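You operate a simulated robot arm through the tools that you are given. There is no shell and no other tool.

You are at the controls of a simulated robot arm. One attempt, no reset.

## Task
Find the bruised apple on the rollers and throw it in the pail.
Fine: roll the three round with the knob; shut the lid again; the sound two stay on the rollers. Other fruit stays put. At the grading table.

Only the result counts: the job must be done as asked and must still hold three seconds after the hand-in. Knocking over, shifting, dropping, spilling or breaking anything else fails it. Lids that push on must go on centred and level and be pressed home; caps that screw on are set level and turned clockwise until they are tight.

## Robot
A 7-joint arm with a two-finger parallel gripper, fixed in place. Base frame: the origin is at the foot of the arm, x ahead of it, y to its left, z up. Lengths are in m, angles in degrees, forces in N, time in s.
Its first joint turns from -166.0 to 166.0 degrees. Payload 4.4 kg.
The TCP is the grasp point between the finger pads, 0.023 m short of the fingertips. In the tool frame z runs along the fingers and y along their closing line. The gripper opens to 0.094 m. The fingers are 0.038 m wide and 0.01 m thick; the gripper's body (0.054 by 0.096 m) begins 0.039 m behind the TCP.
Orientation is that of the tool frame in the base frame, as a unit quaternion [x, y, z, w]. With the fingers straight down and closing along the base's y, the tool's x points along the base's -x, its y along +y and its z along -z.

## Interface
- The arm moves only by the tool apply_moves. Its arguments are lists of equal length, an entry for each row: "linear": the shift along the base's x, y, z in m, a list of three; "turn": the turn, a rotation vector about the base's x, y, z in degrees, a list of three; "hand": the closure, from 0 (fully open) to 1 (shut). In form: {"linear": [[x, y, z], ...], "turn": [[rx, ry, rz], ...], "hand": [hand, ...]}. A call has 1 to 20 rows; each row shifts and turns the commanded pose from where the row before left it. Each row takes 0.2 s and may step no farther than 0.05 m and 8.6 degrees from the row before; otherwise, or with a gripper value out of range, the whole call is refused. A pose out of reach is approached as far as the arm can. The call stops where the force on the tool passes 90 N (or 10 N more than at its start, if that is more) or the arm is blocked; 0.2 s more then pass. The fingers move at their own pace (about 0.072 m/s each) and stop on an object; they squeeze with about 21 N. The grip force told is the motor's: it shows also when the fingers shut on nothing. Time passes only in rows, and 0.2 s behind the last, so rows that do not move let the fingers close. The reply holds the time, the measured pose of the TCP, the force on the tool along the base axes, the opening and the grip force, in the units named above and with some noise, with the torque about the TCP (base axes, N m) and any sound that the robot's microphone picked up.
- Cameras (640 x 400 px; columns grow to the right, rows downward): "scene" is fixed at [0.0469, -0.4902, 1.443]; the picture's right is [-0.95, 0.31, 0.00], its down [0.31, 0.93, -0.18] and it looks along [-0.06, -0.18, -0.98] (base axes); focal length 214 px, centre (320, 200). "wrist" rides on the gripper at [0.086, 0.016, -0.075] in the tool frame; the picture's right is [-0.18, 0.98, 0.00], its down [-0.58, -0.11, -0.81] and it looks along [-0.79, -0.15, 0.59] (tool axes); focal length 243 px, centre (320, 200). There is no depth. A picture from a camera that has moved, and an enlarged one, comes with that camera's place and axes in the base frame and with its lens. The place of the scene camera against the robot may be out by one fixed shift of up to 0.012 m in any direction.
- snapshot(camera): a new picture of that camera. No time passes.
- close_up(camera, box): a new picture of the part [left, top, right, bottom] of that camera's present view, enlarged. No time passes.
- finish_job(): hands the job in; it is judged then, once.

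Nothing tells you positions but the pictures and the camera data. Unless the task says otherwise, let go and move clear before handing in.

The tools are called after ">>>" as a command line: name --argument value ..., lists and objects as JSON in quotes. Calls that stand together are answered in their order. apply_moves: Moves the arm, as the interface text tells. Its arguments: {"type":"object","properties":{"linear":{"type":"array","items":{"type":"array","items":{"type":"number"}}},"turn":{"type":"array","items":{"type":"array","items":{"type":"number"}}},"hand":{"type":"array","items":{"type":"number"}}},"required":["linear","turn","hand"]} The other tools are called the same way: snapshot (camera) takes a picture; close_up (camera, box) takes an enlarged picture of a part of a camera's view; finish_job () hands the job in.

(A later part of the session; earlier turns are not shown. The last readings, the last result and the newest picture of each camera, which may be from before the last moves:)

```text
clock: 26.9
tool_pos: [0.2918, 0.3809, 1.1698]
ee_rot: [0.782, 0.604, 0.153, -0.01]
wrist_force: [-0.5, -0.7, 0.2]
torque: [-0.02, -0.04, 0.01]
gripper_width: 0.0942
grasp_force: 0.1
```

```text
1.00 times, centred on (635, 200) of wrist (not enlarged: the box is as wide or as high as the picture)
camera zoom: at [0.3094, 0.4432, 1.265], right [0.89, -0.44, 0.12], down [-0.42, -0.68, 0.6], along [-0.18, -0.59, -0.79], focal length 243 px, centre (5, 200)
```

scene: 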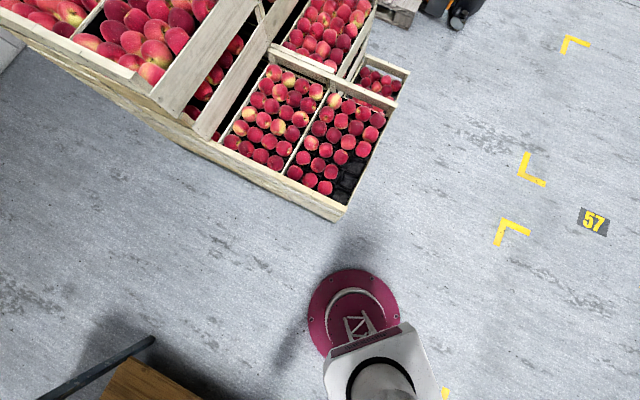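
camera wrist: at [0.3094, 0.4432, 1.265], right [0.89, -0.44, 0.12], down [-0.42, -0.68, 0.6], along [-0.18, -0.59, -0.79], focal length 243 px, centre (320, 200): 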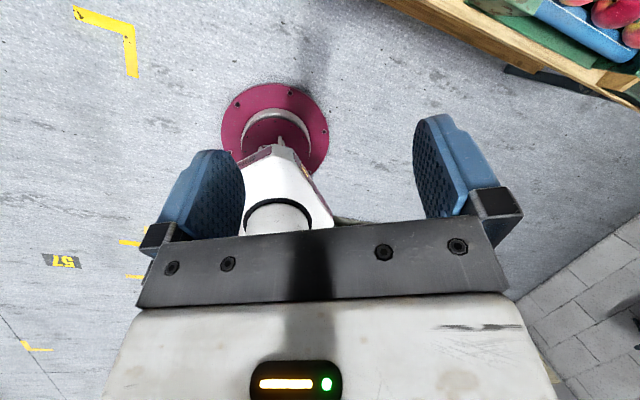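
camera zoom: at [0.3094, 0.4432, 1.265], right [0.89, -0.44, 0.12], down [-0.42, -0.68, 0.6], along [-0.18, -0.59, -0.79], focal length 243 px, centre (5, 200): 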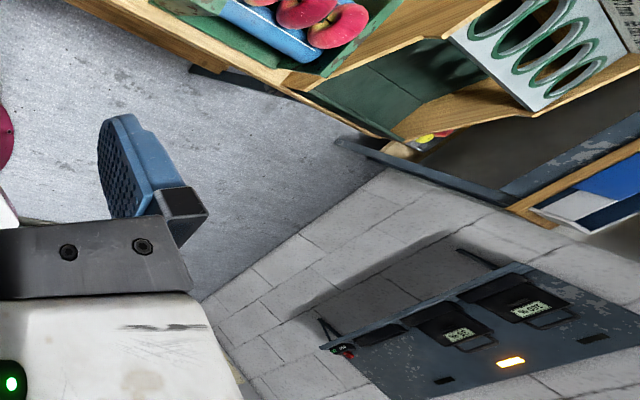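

The dark tube isn't visible from here, though the finger may hide it. I'll turn a little so that area comes out from behind the finger.

>>> apply_moves --linear '[[0, 0, 0], [0, 0, 0], [0, 0, 0], [0, 0, 0]]' --turn '[[-1.7, -1.9, 7.6], [-1.7, -1.9, 7.6], [-1.7, -1.9, 7.6], [0, 0, 0]]' --hand '[0, 0, 0, 0]'

>>> snapshot --camera "wrist"

>>> close_up --camera "wrist" --box '[0, 0, 10, 400]'

```text
clock: 27.9
tool_pos: [0.2908, 0.3799, 1.1688]
ee_rot: [0.638, 0.753, 0.159, 0.026]
wrist_force: [-0.7, 0.9, -0.4]
torque: [0.0, 0.0, 0.01]
gripper_width: 0.0939
grasp_force: 0.0
```

```text
taken
camera wrist: at [0.2727, 0.4512, 1.2577], right [0.97, -0.05, 0.24], down [-0.19, -0.75, 0.64], along [0.15, -0.66, -0.73], focal length 243 px, centre (320, 200)
```

wrist: 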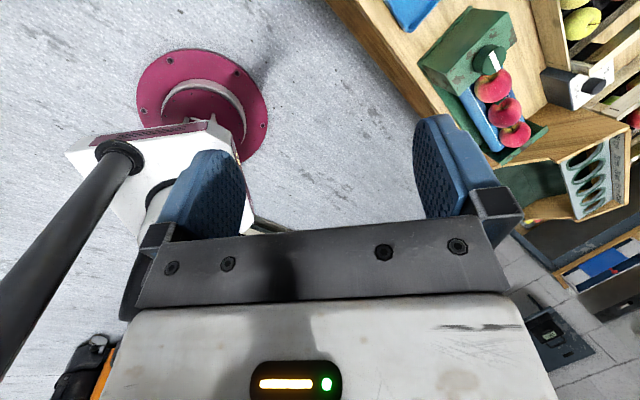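

```text
1.00 times, centred on (5, 200) of wrist (not enlarged: the box is as wide or as high as the picture)
camera zoom: at [0.2727, 0.4512, 1.2577], right [0.97, -0.05, 0.24], down [-0.19, -0.75, 0.64], along [0.15, -0.66, -0.73], focal length 243 px, centre (635, 200)
```

zoom: 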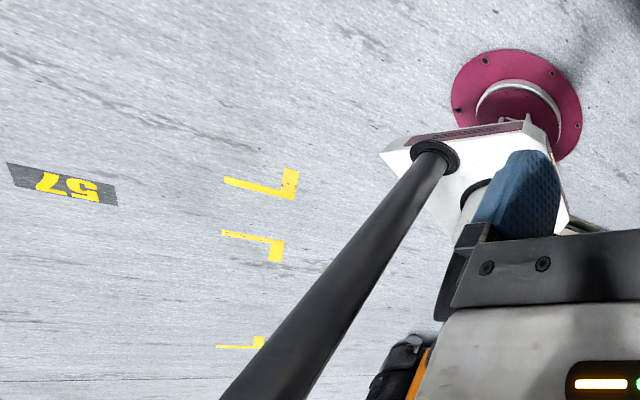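

The mast stands on the arm's own base box at about (-0.05, 0.20). I'll tilt the camera up to see where the mast leads and where the elbow is.

>>> apply_moves --linear '[[0, 0, 0.01], [0, 0, 0.01], [0, 0, 0.01], [0, 0, 0]]' --turn '[[-7.8, 0.4, -1.9], [-7.8, 0.4, -1.9], [-7.8, 0.4, -1.9], [0, 0, 0]]' --hand '[0, 0, 0, 0]'

>>> close_up --camera "wrist" --box '[0, 0, 10, 400]'

>>> close_up --camera "wrist" --box '[0, 390, 640, 400]'

```text
clock: 28.9
tool_pos: [0.2917, 0.3813, 1.1981]
ee_rot: [0.658, 0.737, -0.005, 0.154]
wrist_force: [-0.5, 0.3, -0.2]
torque: [0.01, 0.04, 0.0]
gripper_width: 0.0939
grasp_force: 0.1
```

```text
1.00 times, centred on (5, 200) of wrist (not enlarged: the box is as wide or as high as the picture)
camera zoom: at [0.2822, 0.4819, 1.2524], right [0.97, -0.05, 0.24], down [-0.23, -0.41, 0.88], along [0.06, -0.91, -0.41], focal length 243 px, centre (635, 200)
```

zoom: 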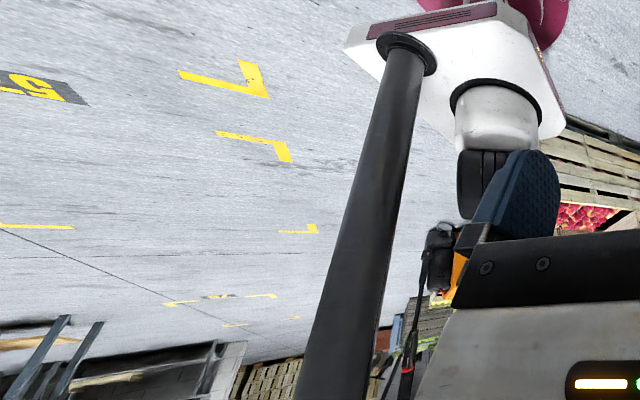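

```text
1.00 times, centred on (320, 395) of wrist (not enlarged: the box is as wide or as high as the picture)
camera zoom: at [0.2822, 0.4819, 1.2524], right [0.97, -0.05, 0.24], down [-0.23, -0.41, 0.88], along [0.06, -0.91, -0.41], focal length 243 px, centre (320, 5)
```

zoom: 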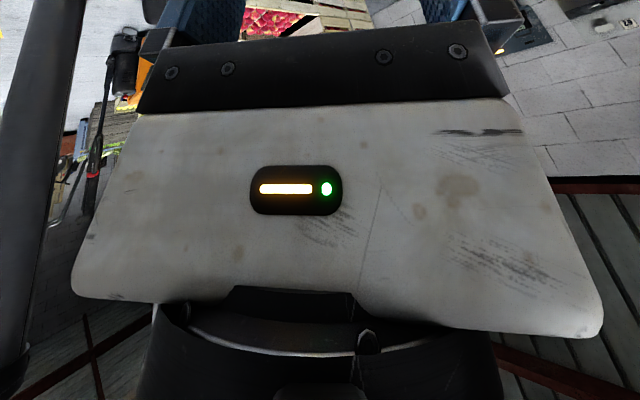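

The bottom-edge view shows the mast rising past a collar at z≈1.39. I'll tilt a little more to see its top.

>>> apply_moves --linear '[[0, 0, 0], [0, 0, 0], [0, 0, 0]]' --turn '[[-7.5, 0.4, -1.9], [-7.5, 0.4, -1.9], [0, 0, 0]]' --hand '[0, 0, 0]'

>>> close_up --camera "wrist" --box '[0, 390, 640, 400]'

>>> close_up --camera "wrist" --box '[0, 0, 10, 400]'

```text
clock: 29.9
tool_pos: [0.2826, 0.366, 1.2404]
ee_rot: [0.667, 0.708, -0.07, 0.221]
wrist_force: [0.2, -0.2, 0.0]
torque: [-0.03, -0.01, 0.01]
gripper_width: 0.094
grasp_force: 0.0
stopped in row 3: the arm was blocked; the commanded pose is now the measured one
```

```text
1.00 times, centred on (320, 395) of wrist (not enlarged: the box is as wide or as high as the picture)
camera zoom: at [0.2805, 0.4761, 1.2752], right [0.96, -0.07, 0.27], down [-0.28, -0.22, 0.94], along [0.0, -0.97, -0.23], focal length 243 px, centre (320, 5)
```

zoom: 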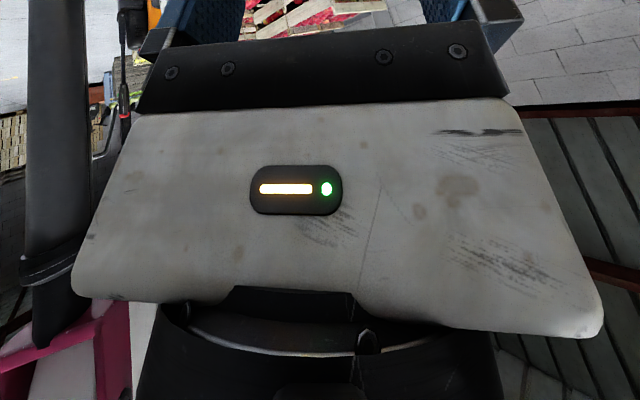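

```text
1.00 times, centred on (5, 200) of wrist (not enlarged: the box is as wide or as high as the picture)
camera zoom: at [0.2805, 0.4761, 1.2752], right [0.96, -0.07, 0.27], down [-0.28, -0.22, 0.94], along [0.0, -0.97, -0.23], focal length 243 px, centre (635, 200)
```

zoom: 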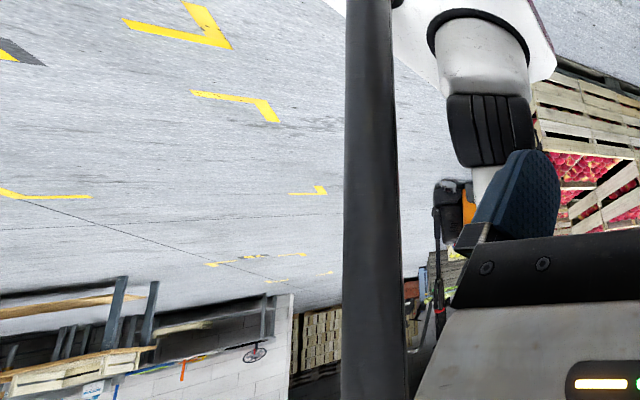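

The mast carries a magenta and white box at about z 1.45, close to where the forearm passes, so the arm is probably bumping that box from behind. I'll restore the hand, then swing clockwise (smaller azimuth) away from the mast before extending.

>>> apply_moves --linear '[[0, 0, 0.01], [0, 0, 0], [0, 0, 0], [0, 0, 0], [0, 0, 0], [0, 0, 0], [0, 0, 0], [0, 0, 0], [0, 0, 0], [0, 0, 0], [0, 0, 0], [0, 0, 0], [0, 0, 0], [0, 0, 0], [0, 0, 0]]' --turn '[[7.6, -0.4, 1.9], [7.6, -0.4, 1.9], [7.6, -0.4, 1.9], [7.6, -0.4, 1.9], [-1.7, -1.9, 7.6], [-1.7, -1.9, 7.6], [-1.7, -1.9, 7.6], [-1.7, -1.9, 7.6], [-1.7, -1.9, 7.6], [-1.7, -1.9, 7.6], [-1.7, -1.9, 7.6], [-1.7, -1.9, 7.6], [-1.7, -1.9, 7.6], [-1.7, -1.9, 7.6], [0, 0, 0]]' --hand '[0, 0, 0, 0, 0, 0, 0, 0, 0, 0, 0, 0, 0, 0, 0]'

>>> close_up --camera "scene" --box '[0, 390, 640, 400]'

```text
clock: 33.1
tool_pos: [0.2845, 0.3677, 1.2487]
ee_rot: [0.019, 0.977, 0.137, 0.16]
wrist_force: [0.7, 0.7, 0.2]
torque: [0.01, 0.0, 0.05]
gripper_width: 0.0941
grasp_force: 0.0
```

```text
1.00 times, centred on (320, 395) of scene (not enlarged: the box is as wide or as high as the picture)
camera zoom: at [0.0469, -0.4902, 1.443], right [-0.95, 0.31, 0.0], down [0.31, 0.93, -0.18], along [-0.06, -0.18, -0.98], focal length 214 px, centre (320, 5)
```

zoom: 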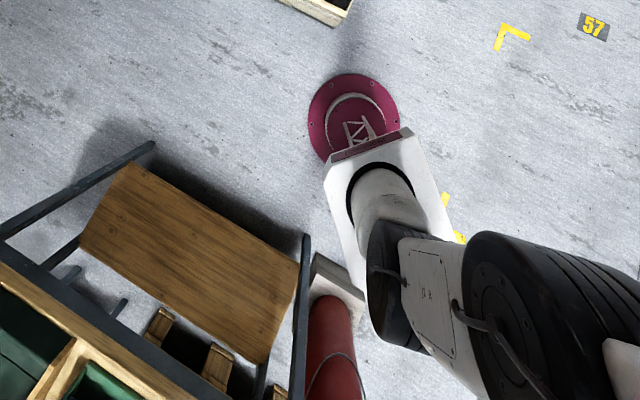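

Now I'll swing the whole arm about its base axis to about 4° azimuth, keeping the hand fixed relative to the arm.

>>> apply_moves --linear '[[0.0369, -0.0317, 0], [0.0333, -0.0355, 0], [0.0295, -0.0387, 0], [0.0252, -0.0416, 0], [0.0208, -0.044, 0], [0.0161, -0.0459, 0], [0.0112, -0.0474, 0], [0.0061, -0.0483, 0], [0, 0, 0]]' --turn '[[0, 0, -6], [0, 0, -6], [0, 0, -6], [0, 0, -6], [0, 0, -6], [0, 0, -6], [0, 0, -6], [0, 0, -6], [0, 0, 0]]' --hand '[0, 0, 0, 0, 0, 0, 0, 0, 0]'

>>> close_up --camera "scene" --box '[0, 390, 640, 400]'

>>> snapshot --camera "wrist"

```text
clock: 35.3
tool_pos: [0.4471, 0.0414, 1.2882]
ee_rot: [0.403, 0.88, 0.086, 0.236]
wrist_force: [-0.7, -0.4, 0.4]
torque: [0.0, -0.05, 0.03]
gripper_width: 0.0941
grasp_force: 0.1
stopped in row 9: the arm was blocked; the commanded pose is now the measured one
```

```text
1.00 times, centred on (320, 395) of scene (not enlarged: the box is as wide or as high as the picture)
camera zoom: at [0.0469, -0.4902, 1.443], right [-0.95, 0.31, 0.0], down [0.31, 0.93, -0.18], along [-0.06, -0.18, -0.98], focal length 214 px, centre (320, 5)
```

zoom: 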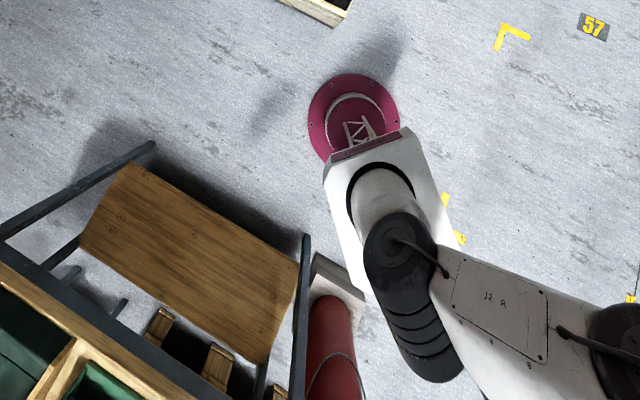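

```text
taken
camera wrist: at [0.3734, 0.1196, 1.3293], right [0.76, 0.51, 0.4], down [-0.13, -0.48, 0.87], along [0.63, -0.71, -0.29], focal length 243 px, centre (320, 200)
```

wrist: 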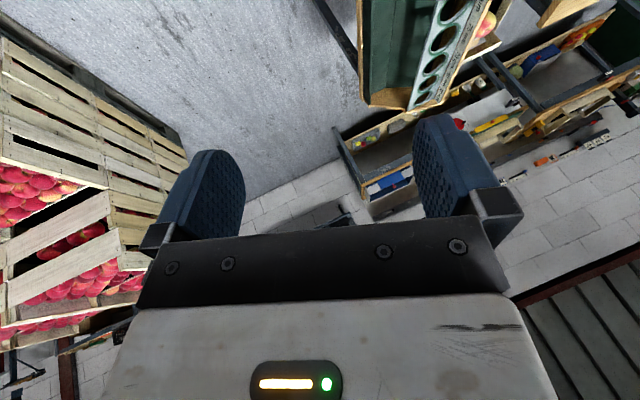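

The same signature appears even here, so I need to see the elbow. I'll turn the hand about its own axis to look back at the arm from this place.

>>> apply_moves --linear '[[-0.01, 0, 0.01], [0, 0, 0], [0, 0, 0], [0, 0, 0], [0, 0, 0], [0, 0, 0], [0, 0, 0], [0, 0, 0], [0, 0, 0], [0, 0, 0]]' --turn '[[3.9, -0.3, -7.0], [3.9, -0.3, -7.0], [3.9, -0.3, -7.0], [3.9, -0.3, -7.0], [3.9, -0.3, -7.0], [3.9, -0.3, -7.0], [3.9, -0.3, -7.0], [3.9, -0.3, -7.0], [3.9, -0.3, -7.0], [0, 0, 0]]' --hand '[0, 0, 0, 0, 0, 0, 0, 0, 0, 0]'

>>> close_up --camera "wrist" --box '[0, 0, 10, 400]'

>>> close_up --camera "wrist" --box '[0, 390, 640, 400]'

>>> close_up --camera "wrist" --box '[630, 0, 640, 400]'

```text
clock: 37.5
tool_pos: [0.4391, 0.0397, 1.2928]
ee_rot: [0.845, 0.474, 0.208, 0.133]
wrist_force: [0.1, 0.0, -0.5]
torque: [0.0, -0.02, 0.03]
gripper_width: 0.0938
grasp_force: 0.1
```

```text
1.00 times, centred on (5, 200) of wrist (not enlarged: the box is as wide or as high as the picture)
camera zoom: at [0.4554, 0.1076, 1.3845], right [0.65, -0.66, 0.37], down [-0.74, -0.42, 0.53], along [-0.19, -0.62, -0.76], focal length 243 px, centre (635, 200)
```

zoom: 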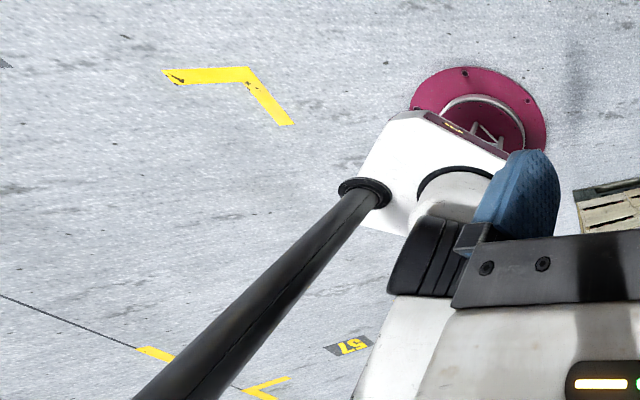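

```text
1.00 times, centred on (320, 395) of wrist (not enlarged: the box is as wide or as high as the picture)
camera zoom: at [0.4554, 0.1076, 1.3845], right [0.65, -0.66, 0.37], down [-0.74, -0.42, 0.53], along [-0.19, -0.62, -0.76], focal length 243 px, centre (320, 5)
```

zoom: 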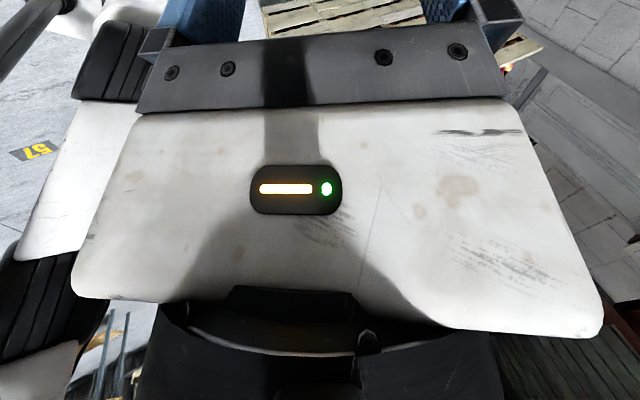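

```text
1.00 times, centred on (635, 200) of wrist (not enlarged: the box is as wide or as high as the picture)
camera zoom: at [0.4554, 0.1076, 1.3845], right [0.65, -0.66, 0.37], down [-0.74, -0.42, 0.53], along [-0.19, -0.62, -0.76], focal length 243 px, centre (5, 200)
```

zoom: 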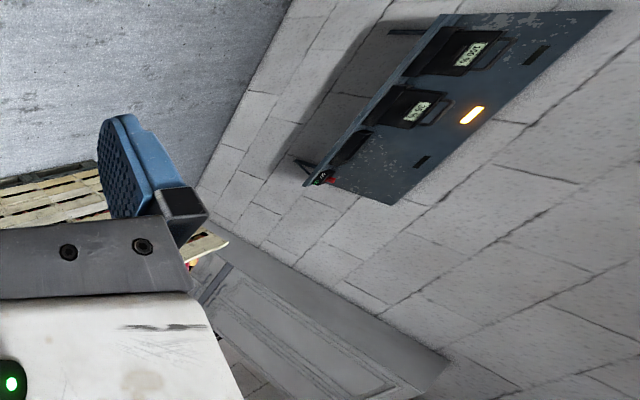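

Nothing around the elbow explains the block, so it may be a near-singular posture that needs slow motion. I'll turn back and test slow outward steps.

>>> apply_moves --linear '[[0, 0, 0], [0, 0, 0], [0, 0, 0], [0, 0, 0], [0, 0, 0], [0, 0, 0], [0, 0, 0], [0, 0, 0], [0, 0, 0], [0, 0, 0]]' --turn '[[-3.9, 0.3, 7.0], [-3.9, 0.3, 7.0], [-3.9, 0.3, 7.0], [-3.9, 0.3, 7.0], [-3.9, 0.3, 7.0], [-3.9, 0.3, 7.0], [-3.9, 0.3, 7.0], [-3.9, 0.3, 7.0], [-3.9, 0.3, 7.0], [0, 0, 0]]' --hand '[0, 0, 0, 0, 0, 0, 0, 0, 0, 0]'

>>> apply_moves --linear '[[0.008, 0, 0], [0.008, 0, 0], [0.008, 0, 0], [0.008, 0, 0], [0.008, 0, 0], [0.008, 0, 0], [0.008, 0, 0], [0.008, 0, 0]]' --turn '[[0, 0, 0], [0, 0, 0], [0, 0, 0], [0, 0, 0], [0, 0, 0], [0, 0, 0], [0, 0, 0], [0, 0, 0]]' --hand '[0, 0, 0, 0, 0, 0, 0, 0]'

```text
clock: 39.7
tool_pos: [0.4392, 0.042, 1.2928]
ee_rot: [0.403, 0.881, 0.082, 0.232]
wrist_force: [0.0, 0.5, -0.3]
torque: [-0.01, 0.0, -0.01]
gripper_width: 0.0936
grasp_force: 0.1
```

```text
clock: 41.7
tool_pos: [0.4645, 0.0447, 1.356]
ee_rot: [0.393, 0.869, 0.116, 0.279]
wrist_force: [0.5, -0.7, 0.1]
torque: [0.0, 0.01, 0.04]
gripper_width: 0.0941
grasp_force: 0.0
stopped in row 8: the arm was blocked; the commanded pose is now the measured one
```

It's a real block at the shoulder joint, and slow motion doesn't help. I'll go up, where motion is free, and look at the mast top and elbow from above.

>>> apply_moves --linear '[[-0.01, 0, 0.04], [-0.01, 0, 0.04], [-0.01, 0, 0.04], [0, 0, 0.03], [0, 0, 0], [0, 0, 0], [0, 0, 0], [0, 0, 0], [0, 0, 0], [0, 0, 0], [0, 0, 0], [0, 0, 0], [0, 0, 0]]' --turn '[[0, 4, 0], [0, 4, 0], [0, 4, 0], [0, 4, 0], [2.4, 0, -7.6], [2.4, 0, -7.6], [2.4, 0, -7.6], [2.4, 0, -7.6], [2.4, 0, -7.6], [2.4, 0, -7.6], [2.4, 0, -7.6], [2.4, 0, -7.6], [0, 0, 0]]' --hand '[0, 0, 0, 0, 0, 0, 0, 0, 0, 0, 0, 0, 0]'

>>> close_up --camera "wrist" --box '[0, 0, 10, 400]'

>>> close_up --camera "wrist" --box '[0, 390, 640, 400]'

```text
clock: 44.7
tool_pos: [0.4081, 0.0443, 1.5304]
ee_rot: [0.815, 0.551, 0.142, 0.106]
wrist_force: [0.4, 0.3, 0.2]
torque: [-0.01, -0.07, 0.01]
gripper_width: 0.0936
grasp_force: 0.1
stopped in row 13: the arm was blocked; the commanded pose is now the measured one
```

```text
1.00 times, centred on (5, 200) of wrist (not enlarged: the box is as wide or as high as the picture)
camera zoom: at [0.4267, 0.1199, 1.6152], right [0.79, -0.53, 0.3], down [-0.58, -0.49, 0.65], along [-0.2, -0.69, -0.69], focal length 243 px, centre (635, 200)
```

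zoom: 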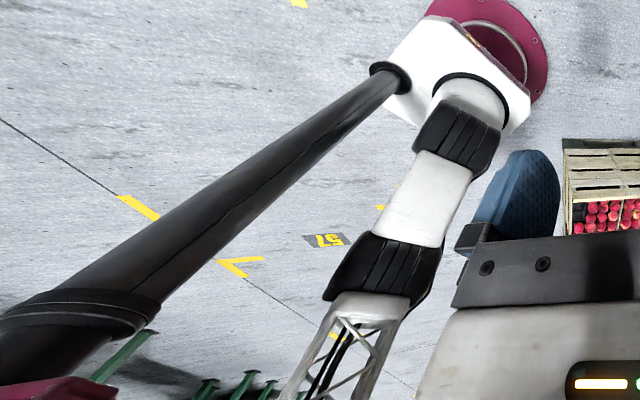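

```text
1.00 times, centred on (320, 395) of wrist (not enlarged: the box is as wide or as high as the picture)
camera zoom: at [0.4267, 0.1199, 1.6152], right [0.79, -0.53, 0.3], down [-0.58, -0.49, 0.65], along [-0.2, -0.69, -0.69], focal length 243 px, centre (320, 5)
```

zoom: 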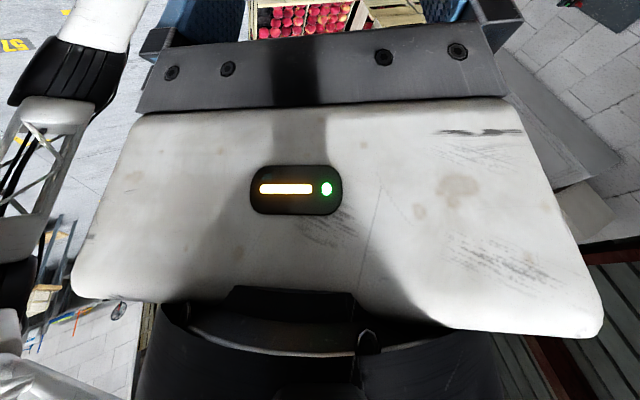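

Now I see the arm's long upper link (white, black joint, truss) leaning back, and the mast with a magenta bracket on top. I'll yaw further to look straight at the mast top and elbow.

>>> apply_moves --linear '[[0, 0, 0], [0, 0, 0], [0, 0, 0], [0, 0, 0], [0, 0, 0], [0, 0, 0], [0, 0, 0], [0, 0, 0]]' --turn '[[2.8, -0.1, -7.5], [2.8, -0.1, -7.5], [2.8, -0.1, -7.5], [2.8, -0.1, -7.5], [2.8, -0.1, -7.5], [2.8, -0.1, -7.5], [2.8, -0.1, -7.5], [0, 0, 0]]' --hand '[0, 0, 0, 0, 0, 0, 0, 0]'

>>> snapshot --camera "wrist"

>>> close_up --camera "wrist" --box '[0, 0, 10, 400]'

>>> close_up --camera "wrist" --box '[630, 0, 640, 400]'

>>> close_up --camera "wrist" --box '[0, 390, 640, 400]'

```text
clock: 46.5
tool_pos: [0.4075, 0.0436, 1.5315]
ee_rot: [0.975, 0.137, 0.175, 0.029]
wrist_force: [-0.7, 0.5, 0.0]
torque: [0.01, 0.0, -0.03]
gripper_width: 0.094
grasp_force: 0.0
out of reach, approached as far as the arm can: row 7
```

```text
taken
camera wrist: at [0.4631, 0.0523, 1.6315], right [0.09, -1.0, 0.04], down [-0.83, -0.05, 0.55], along [-0.55, -0.08, -0.83], focal length 243 px, centre (320, 200)
```

wrist: 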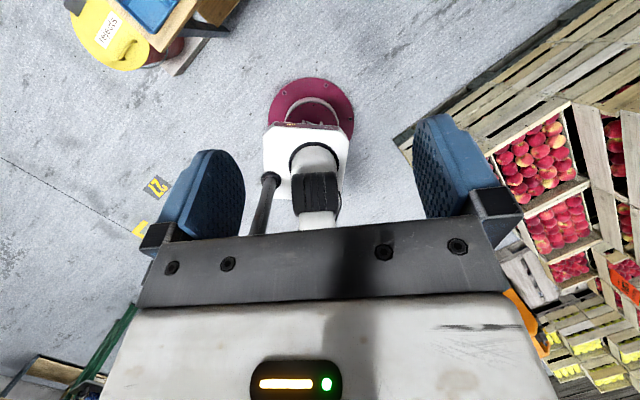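

```text
1.00 times, centred on (5, 200) of wrist (not enlarged: the box is as wide or as high as the picture)
camera zoom: at [0.4631, 0.0523, 1.6315], right [0.09, -1.0, 0.04], down [-0.83, -0.05, 0.55], along [-0.55, -0.08, -0.83], focal length 243 px, centre (635, 200)
```

zoom: 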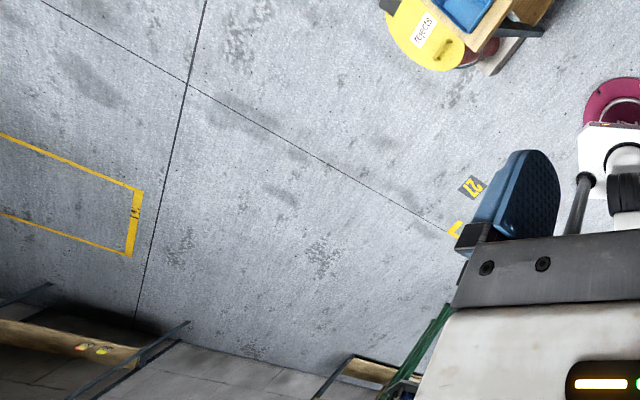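

```text
1.00 times, centred on (635, 200) of wrist (not enlarged: the box is as wide or as high as the picture)
camera zoom: at [0.4631, 0.0523, 1.6315], right [0.09, -1.0, 0.04], down [-0.83, -0.05, 0.55], along [-0.55, -0.08, -0.83], focal length 243 px, centre (5, 200)
```

zoom: 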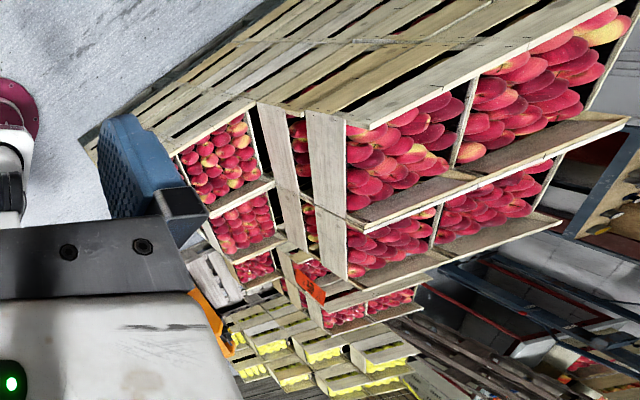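

```text
1.00 times, centred on (320, 395) of wrist (not enlarged: the box is as wide or as high as the picture)
camera zoom: at [0.4631, 0.0523, 1.6315], right [0.09, -1.0, 0.04], down [-0.83, -0.05, 0.55], along [-0.55, -0.08, -0.83], focal length 243 px, centre (320, 5)
```

zoom: 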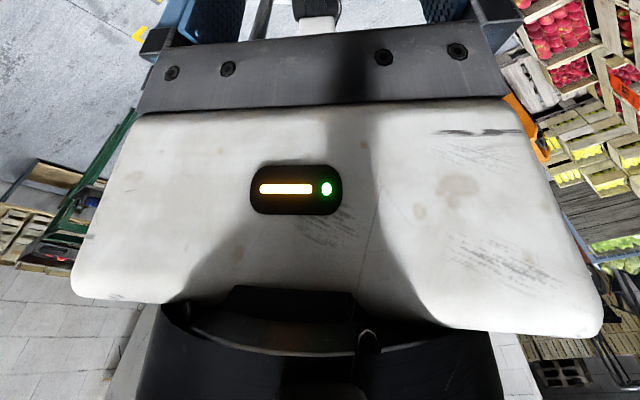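

The "blocked" message differs from "out of reach", so this is real contact, likely with the bracket on the mast. I'll turn back and tilt the camera up to see that bracket properly.

>>> apply_moves --linear '[[-0.015, 0, 0.01], [-0.015, 0, 0], [0, 0, 0], [0, 0, 0], [0, 0, 0], [0, 0, 0], [0, 0, 0], [0, 0, 0], [0, 0, 0], [0, 0, 0]]' --turn '[[-2.8, 0.1, 7.5], [-2.8, 0.1, 7.5], [-2.8, 0.1, 7.5], [-2.8, 0.1, 7.5], [-2.8, 0.1, 7.5], [-2.8, 0.1, 7.5], [-6.3, 4.2, -2.4], [-6.3, 4.2, -2.4], [-6.3, 4.2, -2.4], [0, 0, 0]]' --hand '[0, 0, 0, 0, 0, 0, 0, 0, 0, 0]'

>>> close_up --camera "wrist" --box '[0, 0, 10, 400]'

>>> close_up --camera "wrist" --box '[0, 390, 640, 400]'

```text
clock: 48.7
tool_pos: [0.3734, 0.041, 1.545]
ee_rot: [0.85, 0.491, -0.036, 0.188]
wrist_force: [-0.4, -0.1, -0.4]
torque: [0.0, -0.01, 0.01]
gripper_width: 0.094
grasp_force: 0.0
```

```text
1.00 times, centred on (5, 200) of wrist (not enlarged: the box is as wide or as high as the picture)
camera zoom: at [0.4226, 0.1321, 1.5966], right [0.74, -0.59, 0.33], down [-0.49, -0.14, 0.86], along [-0.46, -0.8, -0.39], focal length 243 px, centre (635, 200)
```

zoom: 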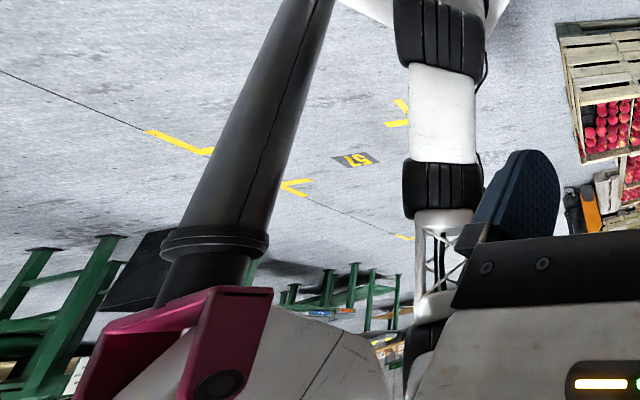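

```text
1.00 times, centred on (320, 395) of wrist (not enlarged: the box is as wide or as high as the picture)
camera zoom: at [0.4226, 0.1321, 1.5966], right [0.74, -0.59, 0.33], down [-0.49, -0.14, 0.86], along [-0.46, -0.8, -0.39], focal length 243 px, centre (320, 5)
```

zoom: 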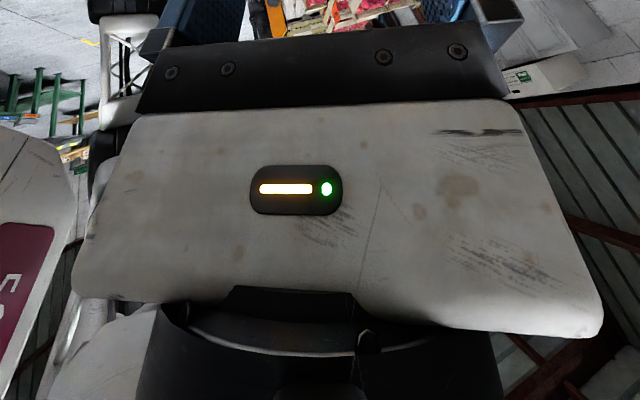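

I now see it: a white control panel is mounted on the mast by a magenta bracket above z≈1.47, and the arm's elbow has got in behind it. The way in was at about 58° azimuth, so I'll undo the hand turns, swing back there with the arm well folded, and only then extend.

>>> apply_moves --linear '[[0, 0, 0], [0, 0, 0], [0, 0, 0], [0, 0, 0], [0, 0, 0], [0, 0, 0], [0, 0, 0], [0, 0, 0], [0, 0, 0], [0, 0, 0], [0, 0, 0], [0, 0, 0], [0, 0, 0]]' --turn '[[6.3, -4.2, 2.4], [6.3, -4.2, 2.4], [6.3, -4.2, 2.4], [-2.6, 0.05, 7.5], [-2.6, 0.05, 7.5], [-2.6, 0.05, 7.5], [-2.6, 0.05, 7.5], [-2.6, 0.05, 7.5], [-2.6, 0.05, 7.5], [-2.6, 0.05, 7.5], [-2.6, 0.05, 7.5], [-2.6, 0.05, 7.5], [0, 0, 0]]' --hand '[0, 0, 0, 0, 0, 0, 0, 0, 0, 0, 0, 0, 0]'

```text
clock: 51.5
tool_pos: [0.3806, 0.0444, 1.5381]
ee_rot: [0.37, 0.912, 0.069, 0.16]
wrist_force: [-0.6, -1.4, -0.8]
torque: [0.01, -0.04, -0.01]
gripper_width: 0.0939
grasp_force: 0.0
```

Analysis of all blocked poses points to the elbow catching the panel's rear near the mast, with free passage around 58° azimuth. I'll descend here with the arm folded, then swing back counter‑clockwise to about 58°.

>>> apply_moves --linear '[[0.002, 0, -0.041], [0.002, 0, -0.041], [0.002, 0, -0.041], [0.002, 0, -0.041], [0.002, 0, -0.041], [0.002, 0, -0.041], [0.002, 0, -0.041], [0, 0, 0]]' --turn '[[0, 0, 0], [0, 0, 0], [0, 0, 0], [0, 0, 0], [0, 0, 0], [0, 0, 0], [0, 0, 0], [0, 0, 0]]' --hand '[0, 0, 0, 0, 0, 0, 0, 0]'

>>> apply_moves --linear '[[-0.0036, 0.0399, 0], [-0.0066, 0.0399, 0], [-0.0117, 0.039, 0], [-0.0156, 0.0379, 0], [-0.0186, 0.0371, 0], [-0.0233, 0.0346, 0], [-0.0267, 0.0324, 0], [-0.0295, 0.0306, 0], [-0.0332, 0.0269, 0], [0, 0, 0]]' --turn '[[0, 0, 5.7], [0, 0, 5.7], [0, 0, 5.7], [0, 0, 5.7], [0, 0, 5.7], [0, 0, 5.7], [0, 0, 5.7], [0, 0, 5.7], [0, 0, 5.7], [0, 0, 0]]' --hand '[0, 0, 0, 0, 0, 0, 0, 0, 0, 0]'

```text
clock: 53.3
tool_pos: [0.3957, 0.0453, 1.2504]
ee_rot: [0.371, 0.912, 0.068, 0.16]
wrist_force: [-0.1, 0.7, -0.2]
torque: [-0.01, 0.01, 0.02]
gripper_width: 0.0942
grasp_force: 0.0
```

```text
clock: 55.5
tool_pos: [0.2239, 0.3624, 1.2501]
ee_rot: [-0.06, 0.983, 0.132, 0.115]
wrist_force: [0.0, 0.0, 0.5]
torque: [-0.01, -0.01, -0.01]
gripper_width: 0.094
grasp_force: 0.1
```

That worked cleanly. Now I'll extend outward along this azimuth in short calls.

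>>> apply_moves --linear '[[0.0184, 0.0294, -0.013], [0.0184, 0.0294, -0.013], [0.0184, 0.0294, -0.013], [0, 0, 0]]' --turn '[[0, 0, 0], [0, 0, 0], [0, 0, 0], [0, 0, 0]]' --hand '[0, 0, 0, 0]'

```text
clock: 56.5
tool_pos: [0.2824, 0.4505, 1.2116]
ee_rot: [-0.06, 0.983, 0.131, 0.115]
wrist_force: [0.7, 0.4, -0.5]
torque: [0.01, 0.02, -0.04]
gripper_width: 0.0943
grasp_force: 0.1
```

>>> apply_moves --linear '[[0.0184, 0.0294, -0.013], [0.0184, 0.0294, -0.013], [0, 0, 0]]' --turn '[[0, 0, 0], [0, 0, 0], [0, 0, 0]]' --hand '[0, 0, 0]'

```text
clock: 57.5
tool_pos: [0.3047, 0.492, 1.2498]
ee_rot: [-0.058, 0.972, 0.174, 0.143]
wrist_force: [-0.4, -0.9, -0.7]
torque: [-0.02, -0.02, -0.01]
gripper_width: 0.094
grasp_force: 0.1
stopped in row 3: the arm was blocked; the commanded pose is now the measured one
```

It blocked again at r≈0.58, so the elbow still sits too far left. I'll back off and test whether turning the hand counter‑clockwise swivels the elbow to the right, watching the arm in the padded scene view.

>>> apply_moves --linear '[[-0.02, -0.03, 0], [-0.02, -0.03, 0], [0, 0, 0]]' --turn '[[0, 0, 0], [0, 0, 0], [0, 0, 0]]' --hand '[0, 0, 0]'

>>> close_up --camera "scene" --box '[0, 390, 640, 400]'

>>> close_up --camera "scene" --box '[630, 0, 640, 400]'

```text
clock: 58.3
tool_pos: [0.2633, 0.4319, 1.2487]
ee_rot: [-0.06, 0.973, 0.17, 0.142]
wrist_force: [0.5, -0.1, -0.3]
torque: [0.01, 0.01, 0.02]
gripper_width: 0.094
grasp_force: 0.0
```

```text
1.00 times, centred on (320, 395) of scene (not enlarged: the box is as wide or as high as the picture)
camera zoom: at [0.0469, -0.4902, 1.443], right [-0.95, 0.31, 0.0], down [0.31, 0.93, -0.18], along [-0.06, -0.18, -0.98], focal length 214 px, centre (320, 5)
```

zoom: 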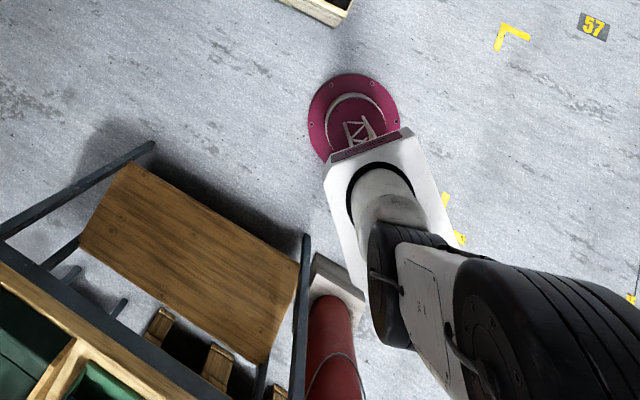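

```text
1.00 times, centred on (635, 200) of scene (not enlarged: the box is as wide or as high as the picture)
camera zoom: at [0.0469, -0.4902, 1.443], right [-0.95, 0.31, 0.0], down [0.31, 0.93, -0.18], along [-0.06, -0.18, -0.98], focal length 214 px, centre (5, 200)
```

zoom: 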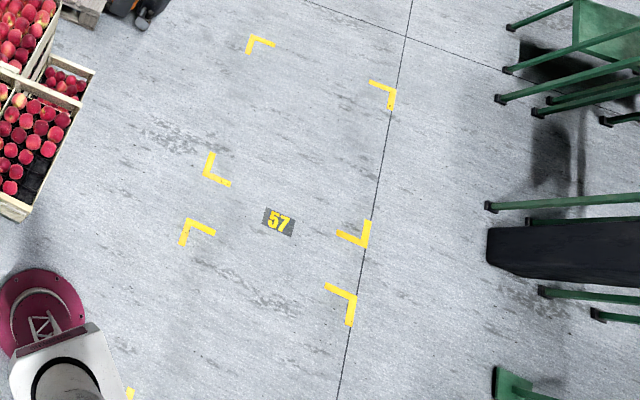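

>>> apply_moves --linear '[[0, 0, 0], [0, 0, 0], [0, 0, 0], [0, 0, 0], [0, 0, 0], [0, 0, 0], [0, 0, 0], [0, 0, 0]]' --turn '[[-2.05, -2.8, 7.2], [-2.05, -2.8, 7.2], [-2.05, -2.8, 7.2], [-2.05, -2.8, 7.2], [-2.05, -2.8, 7.2], [-2.05, -2.8, 7.2], [-2.05, -2.8, 7.2], [0, 0, 0]]' --hand '[0, 0, 0, 0, 0, 0, 0, 0]'

>>> close_up --camera "scene" --box '[0, 390, 640, 400]'

>>> close_up --camera "wrist" --box '[0, 0, 640, 10]'

>>> close_up --camera "wrist" --box '[630, 0, 640, 400]'

```text
clock: 60.1
tool_pos: [0.2647, 0.4324, 1.2467]
ee_rot: [-0.508, 0.832, 0.083, 0.204]
wrist_force: [0.4, 0.4, -0.4]
torque: [0.02, 0.04, 0.01]
gripper_width: 0.0937
grasp_force: 0.0
```

```text
1.00 times, centred on (320, 395) of scene (not enlarged: the box is as wide or as high as the picture)
camera zoom: at [0.0469, -0.4902, 1.443], right [-0.95, 0.31, 0.0], down [0.31, 0.93, -0.18], along [-0.06, -0.18, -0.98], focal length 214 px, centre (320, 5)
```

zoom: 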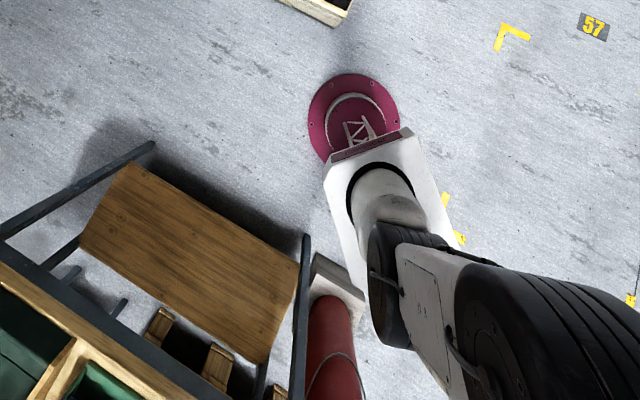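

```text
1.00 times, centred on (320, 5) of wrist (not enlarged: the box is as wide or as high as the picture)
camera zoom: at [0.1973, 0.3431, 1.2763], right [-0.79, 0.61, 0.01], down [0.12, 0.14, 0.98], along [0.6, 0.78, -0.19], focal length 243 px, centre (320, 395)
```

zoom: 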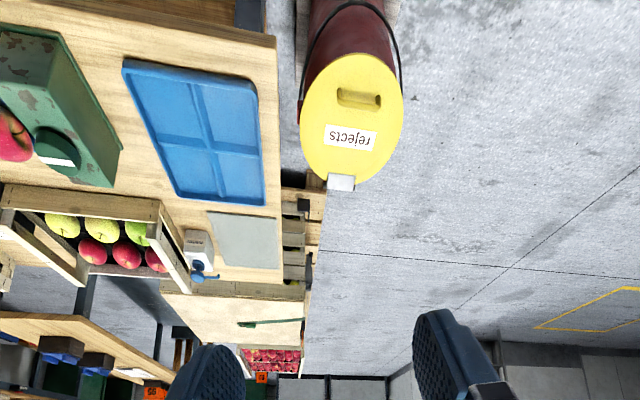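

```text
1.00 times, centred on (635, 200) of wrist (not enlarged: the box is as wide or as high as the picture)
camera zoom: at [0.1973, 0.3431, 1.2763], right [-0.79, 0.61, 0.01], down [0.12, 0.14, 0.98], along [0.6, 0.78, -0.19], focal length 243 px, centre (5, 200)
```

zoom: 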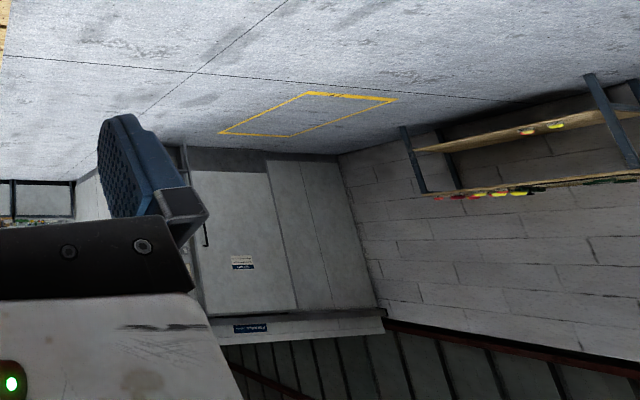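

The hand turn hardly moves the elbow, so its posture seems tied to the hand's pose. The original way in (from (0.343, 0.534, 1.17) to (0.343, 0.294, 1.169), hand vertical) was free, so I'll go back to that exact end pose from the folded side and retrace the path in reverse.

>>> apply_moves --linear '[[0, 0, 0], [0, 0, 0], [0, 0, 0], [0, 0, 0], [0, 0, 0], [0, 0, 0], [0, 0, 0], [0.008, -0.043, -0.012], [0.009, -0.043, -0.012], [0.009, -0.043, -0.012], [0.009, -0.043, -0.012], [0, 0, -0.028], [0, 0, 0]]' --turn '[[2.05, 2.8, -7.2], [2.05, 2.8, -7.2], [2.05, 2.8, -7.2], [2.05, 2.8, -7.2], [2.05, 2.8, -7.2], [2.05, 2.8, -7.2], [2.05, 2.8, -7.2], [0, 0, 0], [0, 0, 0], [0, 0, 0], [0, 0, 0], [0, 0, 0], [0, 0, 0]]' --hand '[0, 0, 0, 0, 0, 0, 0, 0, 0, 0, 0, 0, 0]'

>>> apply_moves --linear '[[0, 0, 0], [0, 0, 0], [0, 0, 0], [0, 0, 0]]' --turn '[[-6.73, 3.98, -0.38], [-6.73, 3.98, -0.38], [-6.73, 3.98, -0.38], [0, 0, 0]]' --hand '[0, 0, 0, 0]'

```text
clock: 62.9
tool_pos: [0.2987, 0.2593, 1.1713]
ee_rot: [-0.06, 0.973, 0.172, 0.141]
wrist_force: [-0.2, -0.4, 0.4]
torque: [-0.01, -0.02, 0.0]
gripper_width: 0.0939
grasp_force: 0.0
```

```text
clock: 63.9
tool_pos: [0.2999, 0.2612, 1.1721]
ee_rot: [-0.055, 0.998, 0.002, 0.029]
wrist_force: [0.6, -0.3, 0.9]
torque: [0.01, 0.0, 0.03]
gripper_width: 0.094
grasp_force: 0.0
```

>>> apply_moves --linear '[[0, 0, 0], [0.0217, 0.0164, -0.0015], [0.0217, 0.0164, -0.0015], [0, 0, 0]]' --turn '[[0, 0, -6.3], [0, 0, 0], [0, 0, 0], [0, 0, 0]]' --hand '[0, 0, 0, 0]'

```text
clock: 64.9
tool_pos: [0.3451, 0.2972, 1.1671]
ee_rot: [0.0, 1.0, 0.0, 0.028]
wrist_force: [-0.6, -0.4, -1.2]
torque: [-0.02, 0.03, -0.01]
gripper_width: 0.094
grasp_force: 0.1
```

That pose is reached cleanly. Now the reverse path, in short calls.

>>> apply_moves --linear '[[0, 0.04, 0], [0, 0.045, 0], [0, 0, 0]]' --turn '[[0, 0, 0], [0, 0, 0], [0, 0, 0]]' --hand '[0, 0, 0]'

```text
clock: 65.7
tool_pos: [0.3467, 0.379, 1.168]
ee_rot: [0.0, 1.0, 0.0, 0.028]
wrist_force: [0.4, -0.1, 0.2]
torque: [0.01, -0.03, 0.03]
gripper_width: 0.0938
grasp_force: 0.2
```

Free. Continuing the reverse path.

>>> apply_moves --linear '[[0, 0.048, 0], [0, 0.05, 0], [0, 0.05, 0], [0, 0, 0]]' --turn '[[0, 0, 0], [0, -6, 0], [0, -6, 0], [0, 0, 0]]' --hand '[0, 0, 0, 0]'

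```text
clock: 66.7
tool_pos: [0.3433, 0.5256, 1.1722]
ee_rot: [0.0, 0.991, 0.001, 0.134]
wrist_force: [-0.2, -0.5, 0.1]
torque: [0.05, 0.01, -0.03]
gripper_width: 0.0941
grasp_force: 0.0
```

I'm free of the panel. I'll return to the starting pose region by the known path.

>>> apply_moves --linear '[[0, 0.0215, -0.0305], [0, 0.0215, -0.0305], [0, 0.0215, -0.0305], [0, 0.0215, -0.0305], [0.04, 0, 0], [0.04, 0, 0], [0.04, 0, 0], [0, 0, 0]]' --turn '[[0, 7, 0], [0, 7, 0], [0, 7, 0], [0, 7, 0], [0, -4, 0], [0, -4, 0], [0, -4.5, 0], [0, 0, 0]]' --hand '[0, 0, 0, 0, 0, 0, 0, 0]'

>>> close_up --camera "wrist" --box '[0, 0, 640, 10]'

>>> close_up --camera "scene" --box '[0, 390, 640, 400]'

```text
clock: 68.5
tool_pos: [0.4659, 0.613, 1.0451]
ee_rot: [0.0, 1.0, -0.001, -0.001]
wrist_force: [-1.1, -0.3, 0.4]
torque: [0.0, 0.0, 0.01]
gripper_width: 0.094
grasp_force: 0.0
```

```text
1.00 times, centred on (320, 5) of wrist (not enlarged: the box is as wide or as high as the picture)
camera zoom: at [0.3786, 0.6292, 1.1208], right [0.18, 0.98, 0.0], down [0.58, -0.11, 0.8], along [0.79, -0.15, -0.59], focal length 243 px, centre (320, 395)
```

zoom: 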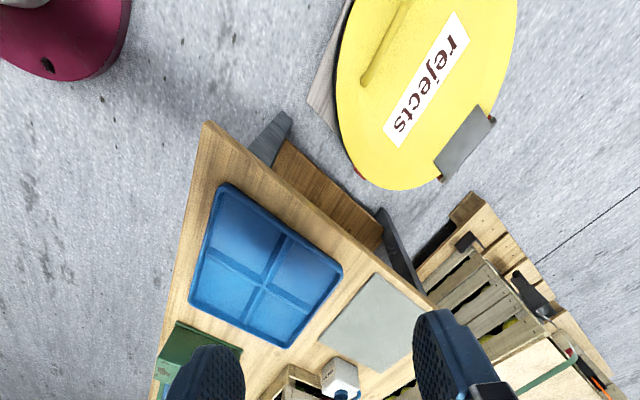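

```text
1.00 times, centred on (320, 395) of scene (not enlarged: the box is as wide or as high as the picture)
camera zoom: at [0.0469, -0.4902, 1.443], right [-0.95, 0.31, 0.0], down [0.31, 0.93, -0.18], along [-0.06, -0.18, -0.98], focal length 214 px, centre (320, 5)
```

zoom: 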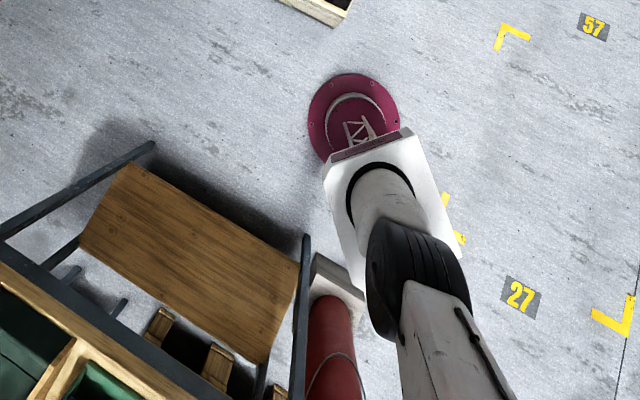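

I'm back at the starting pose with the elbow in front of the panel, and I'll keep to larger radii from now on. From two views I place the lid's hinge plate at about (0.50, 0.86, 0.52) and its grip bar at (0.38, 0.73, 0.51). Next I go over the rollers with the camera looking sideways.

>>> apply_moves --linear '[[0.036, -0.02, 0], [0.036, -0.02, 0], [0.036, -0.02, 0], [0.036, -0.02, 0], [0.036, -0.02, 0], [0.036, -0.02, 0], [0.036, -0.02, 0], [0, 0, 0]]' --turn '[[0, 0, -8], [0, 0, -8], [0, 0, -8], [0, 0, -8], [0, 0, -8], [0, 0, -8], [0, 0, -8], [0, 0, 0]]' --hand '[0, 0, 0, 0, 0, 0, 0, 0]'

>>> snapshot --camera "wrist"

>>> close_up --camera "wrist" --box '[0, 0, 640, 10]'

```text
clock: 70.3
tool_pos: [0.7172, 0.4705, 1.0491]
ee_rot: [0.47, 0.883, 0.001, -0.002]
wrist_force: [0.0, 0.9, 0.0]
torque: [-0.01, -0.01, 0.02]
gripper_width: 0.0939
grasp_force: 0.1
```

```text
taken
camera wrist: at [0.6824, 0.551, 1.1233], right [0.92, 0.4, 0.0], down [0.24, -0.55, 0.8], along [0.32, -0.74, -0.59], focal length 243 px, centre (320, 200)
```

wrist: 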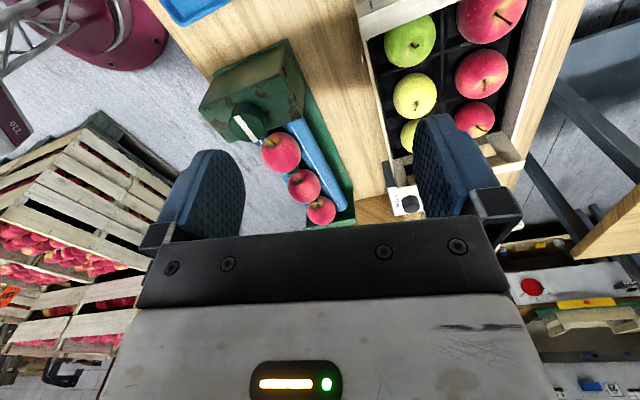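

```text
1.00 times, centred on (320, 5) of wrist (not enlarged: the box is as wide or as high as the picture)
camera zoom: at [0.6824, 0.551, 1.1233], right [0.92, 0.4, 0.0], down [0.24, -0.55, 0.8], along [0.32, -0.74, -0.59], focal length 243 px, centre (320, 395)
```

zoom: 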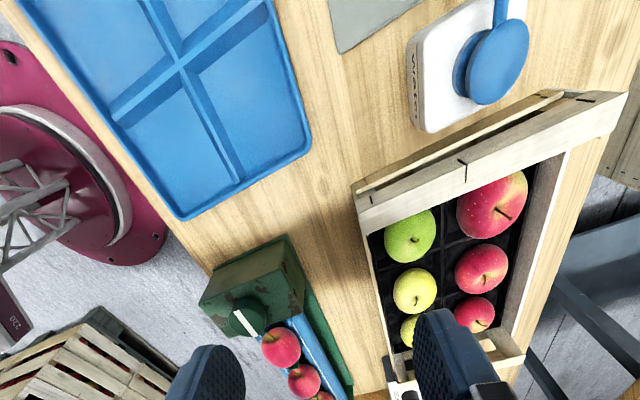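

The arm follows well here. The knob is near (0.67, 0.33) on the gearbox, with the apples beyond it. I'll zoom in on them.

>>> close_up --camera "wrist" --box '[180, 30, 390, 240]'

>>> close_up --camera "wrist" --box '[250, 120, 350, 230]'

```text
1.90 times, centred on (285, 135) of wrist
camera zoom: at [0.6824, 0.551, 1.1233], right [0.92, 0.4, 0.0], down [0.24, -0.55, 0.8], along [0.32, -0.74, -0.59], focal length 462 px, centre (387, 324)
```

zoom: 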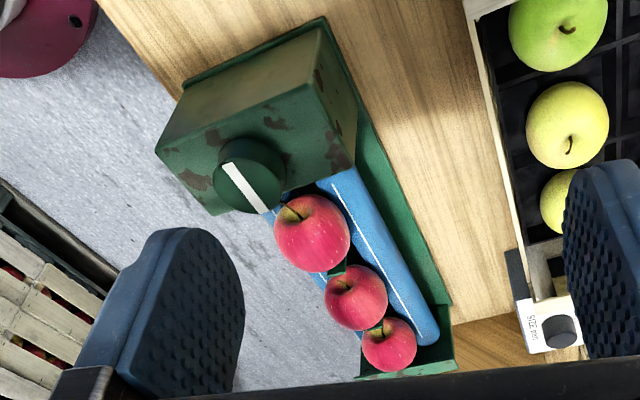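

```text
3.64 times, centred on (300, 175) of wrist
camera zoom: at [0.6824, 0.551, 1.1233], right [0.92, 0.4, 0.0], down [0.24, -0.55, 0.8], along [0.32, -0.74, -0.59], focal length 882 px, centre (393, 291)
```

zoom: 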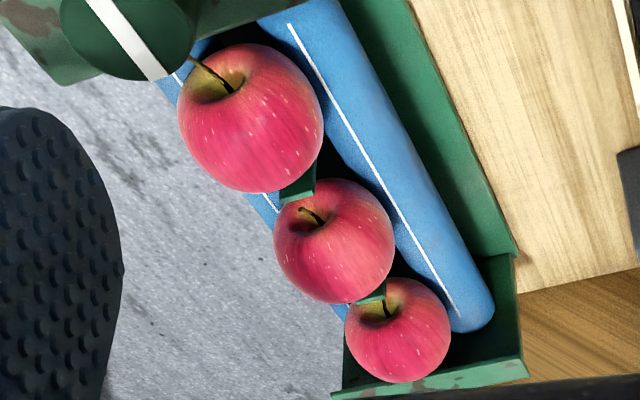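

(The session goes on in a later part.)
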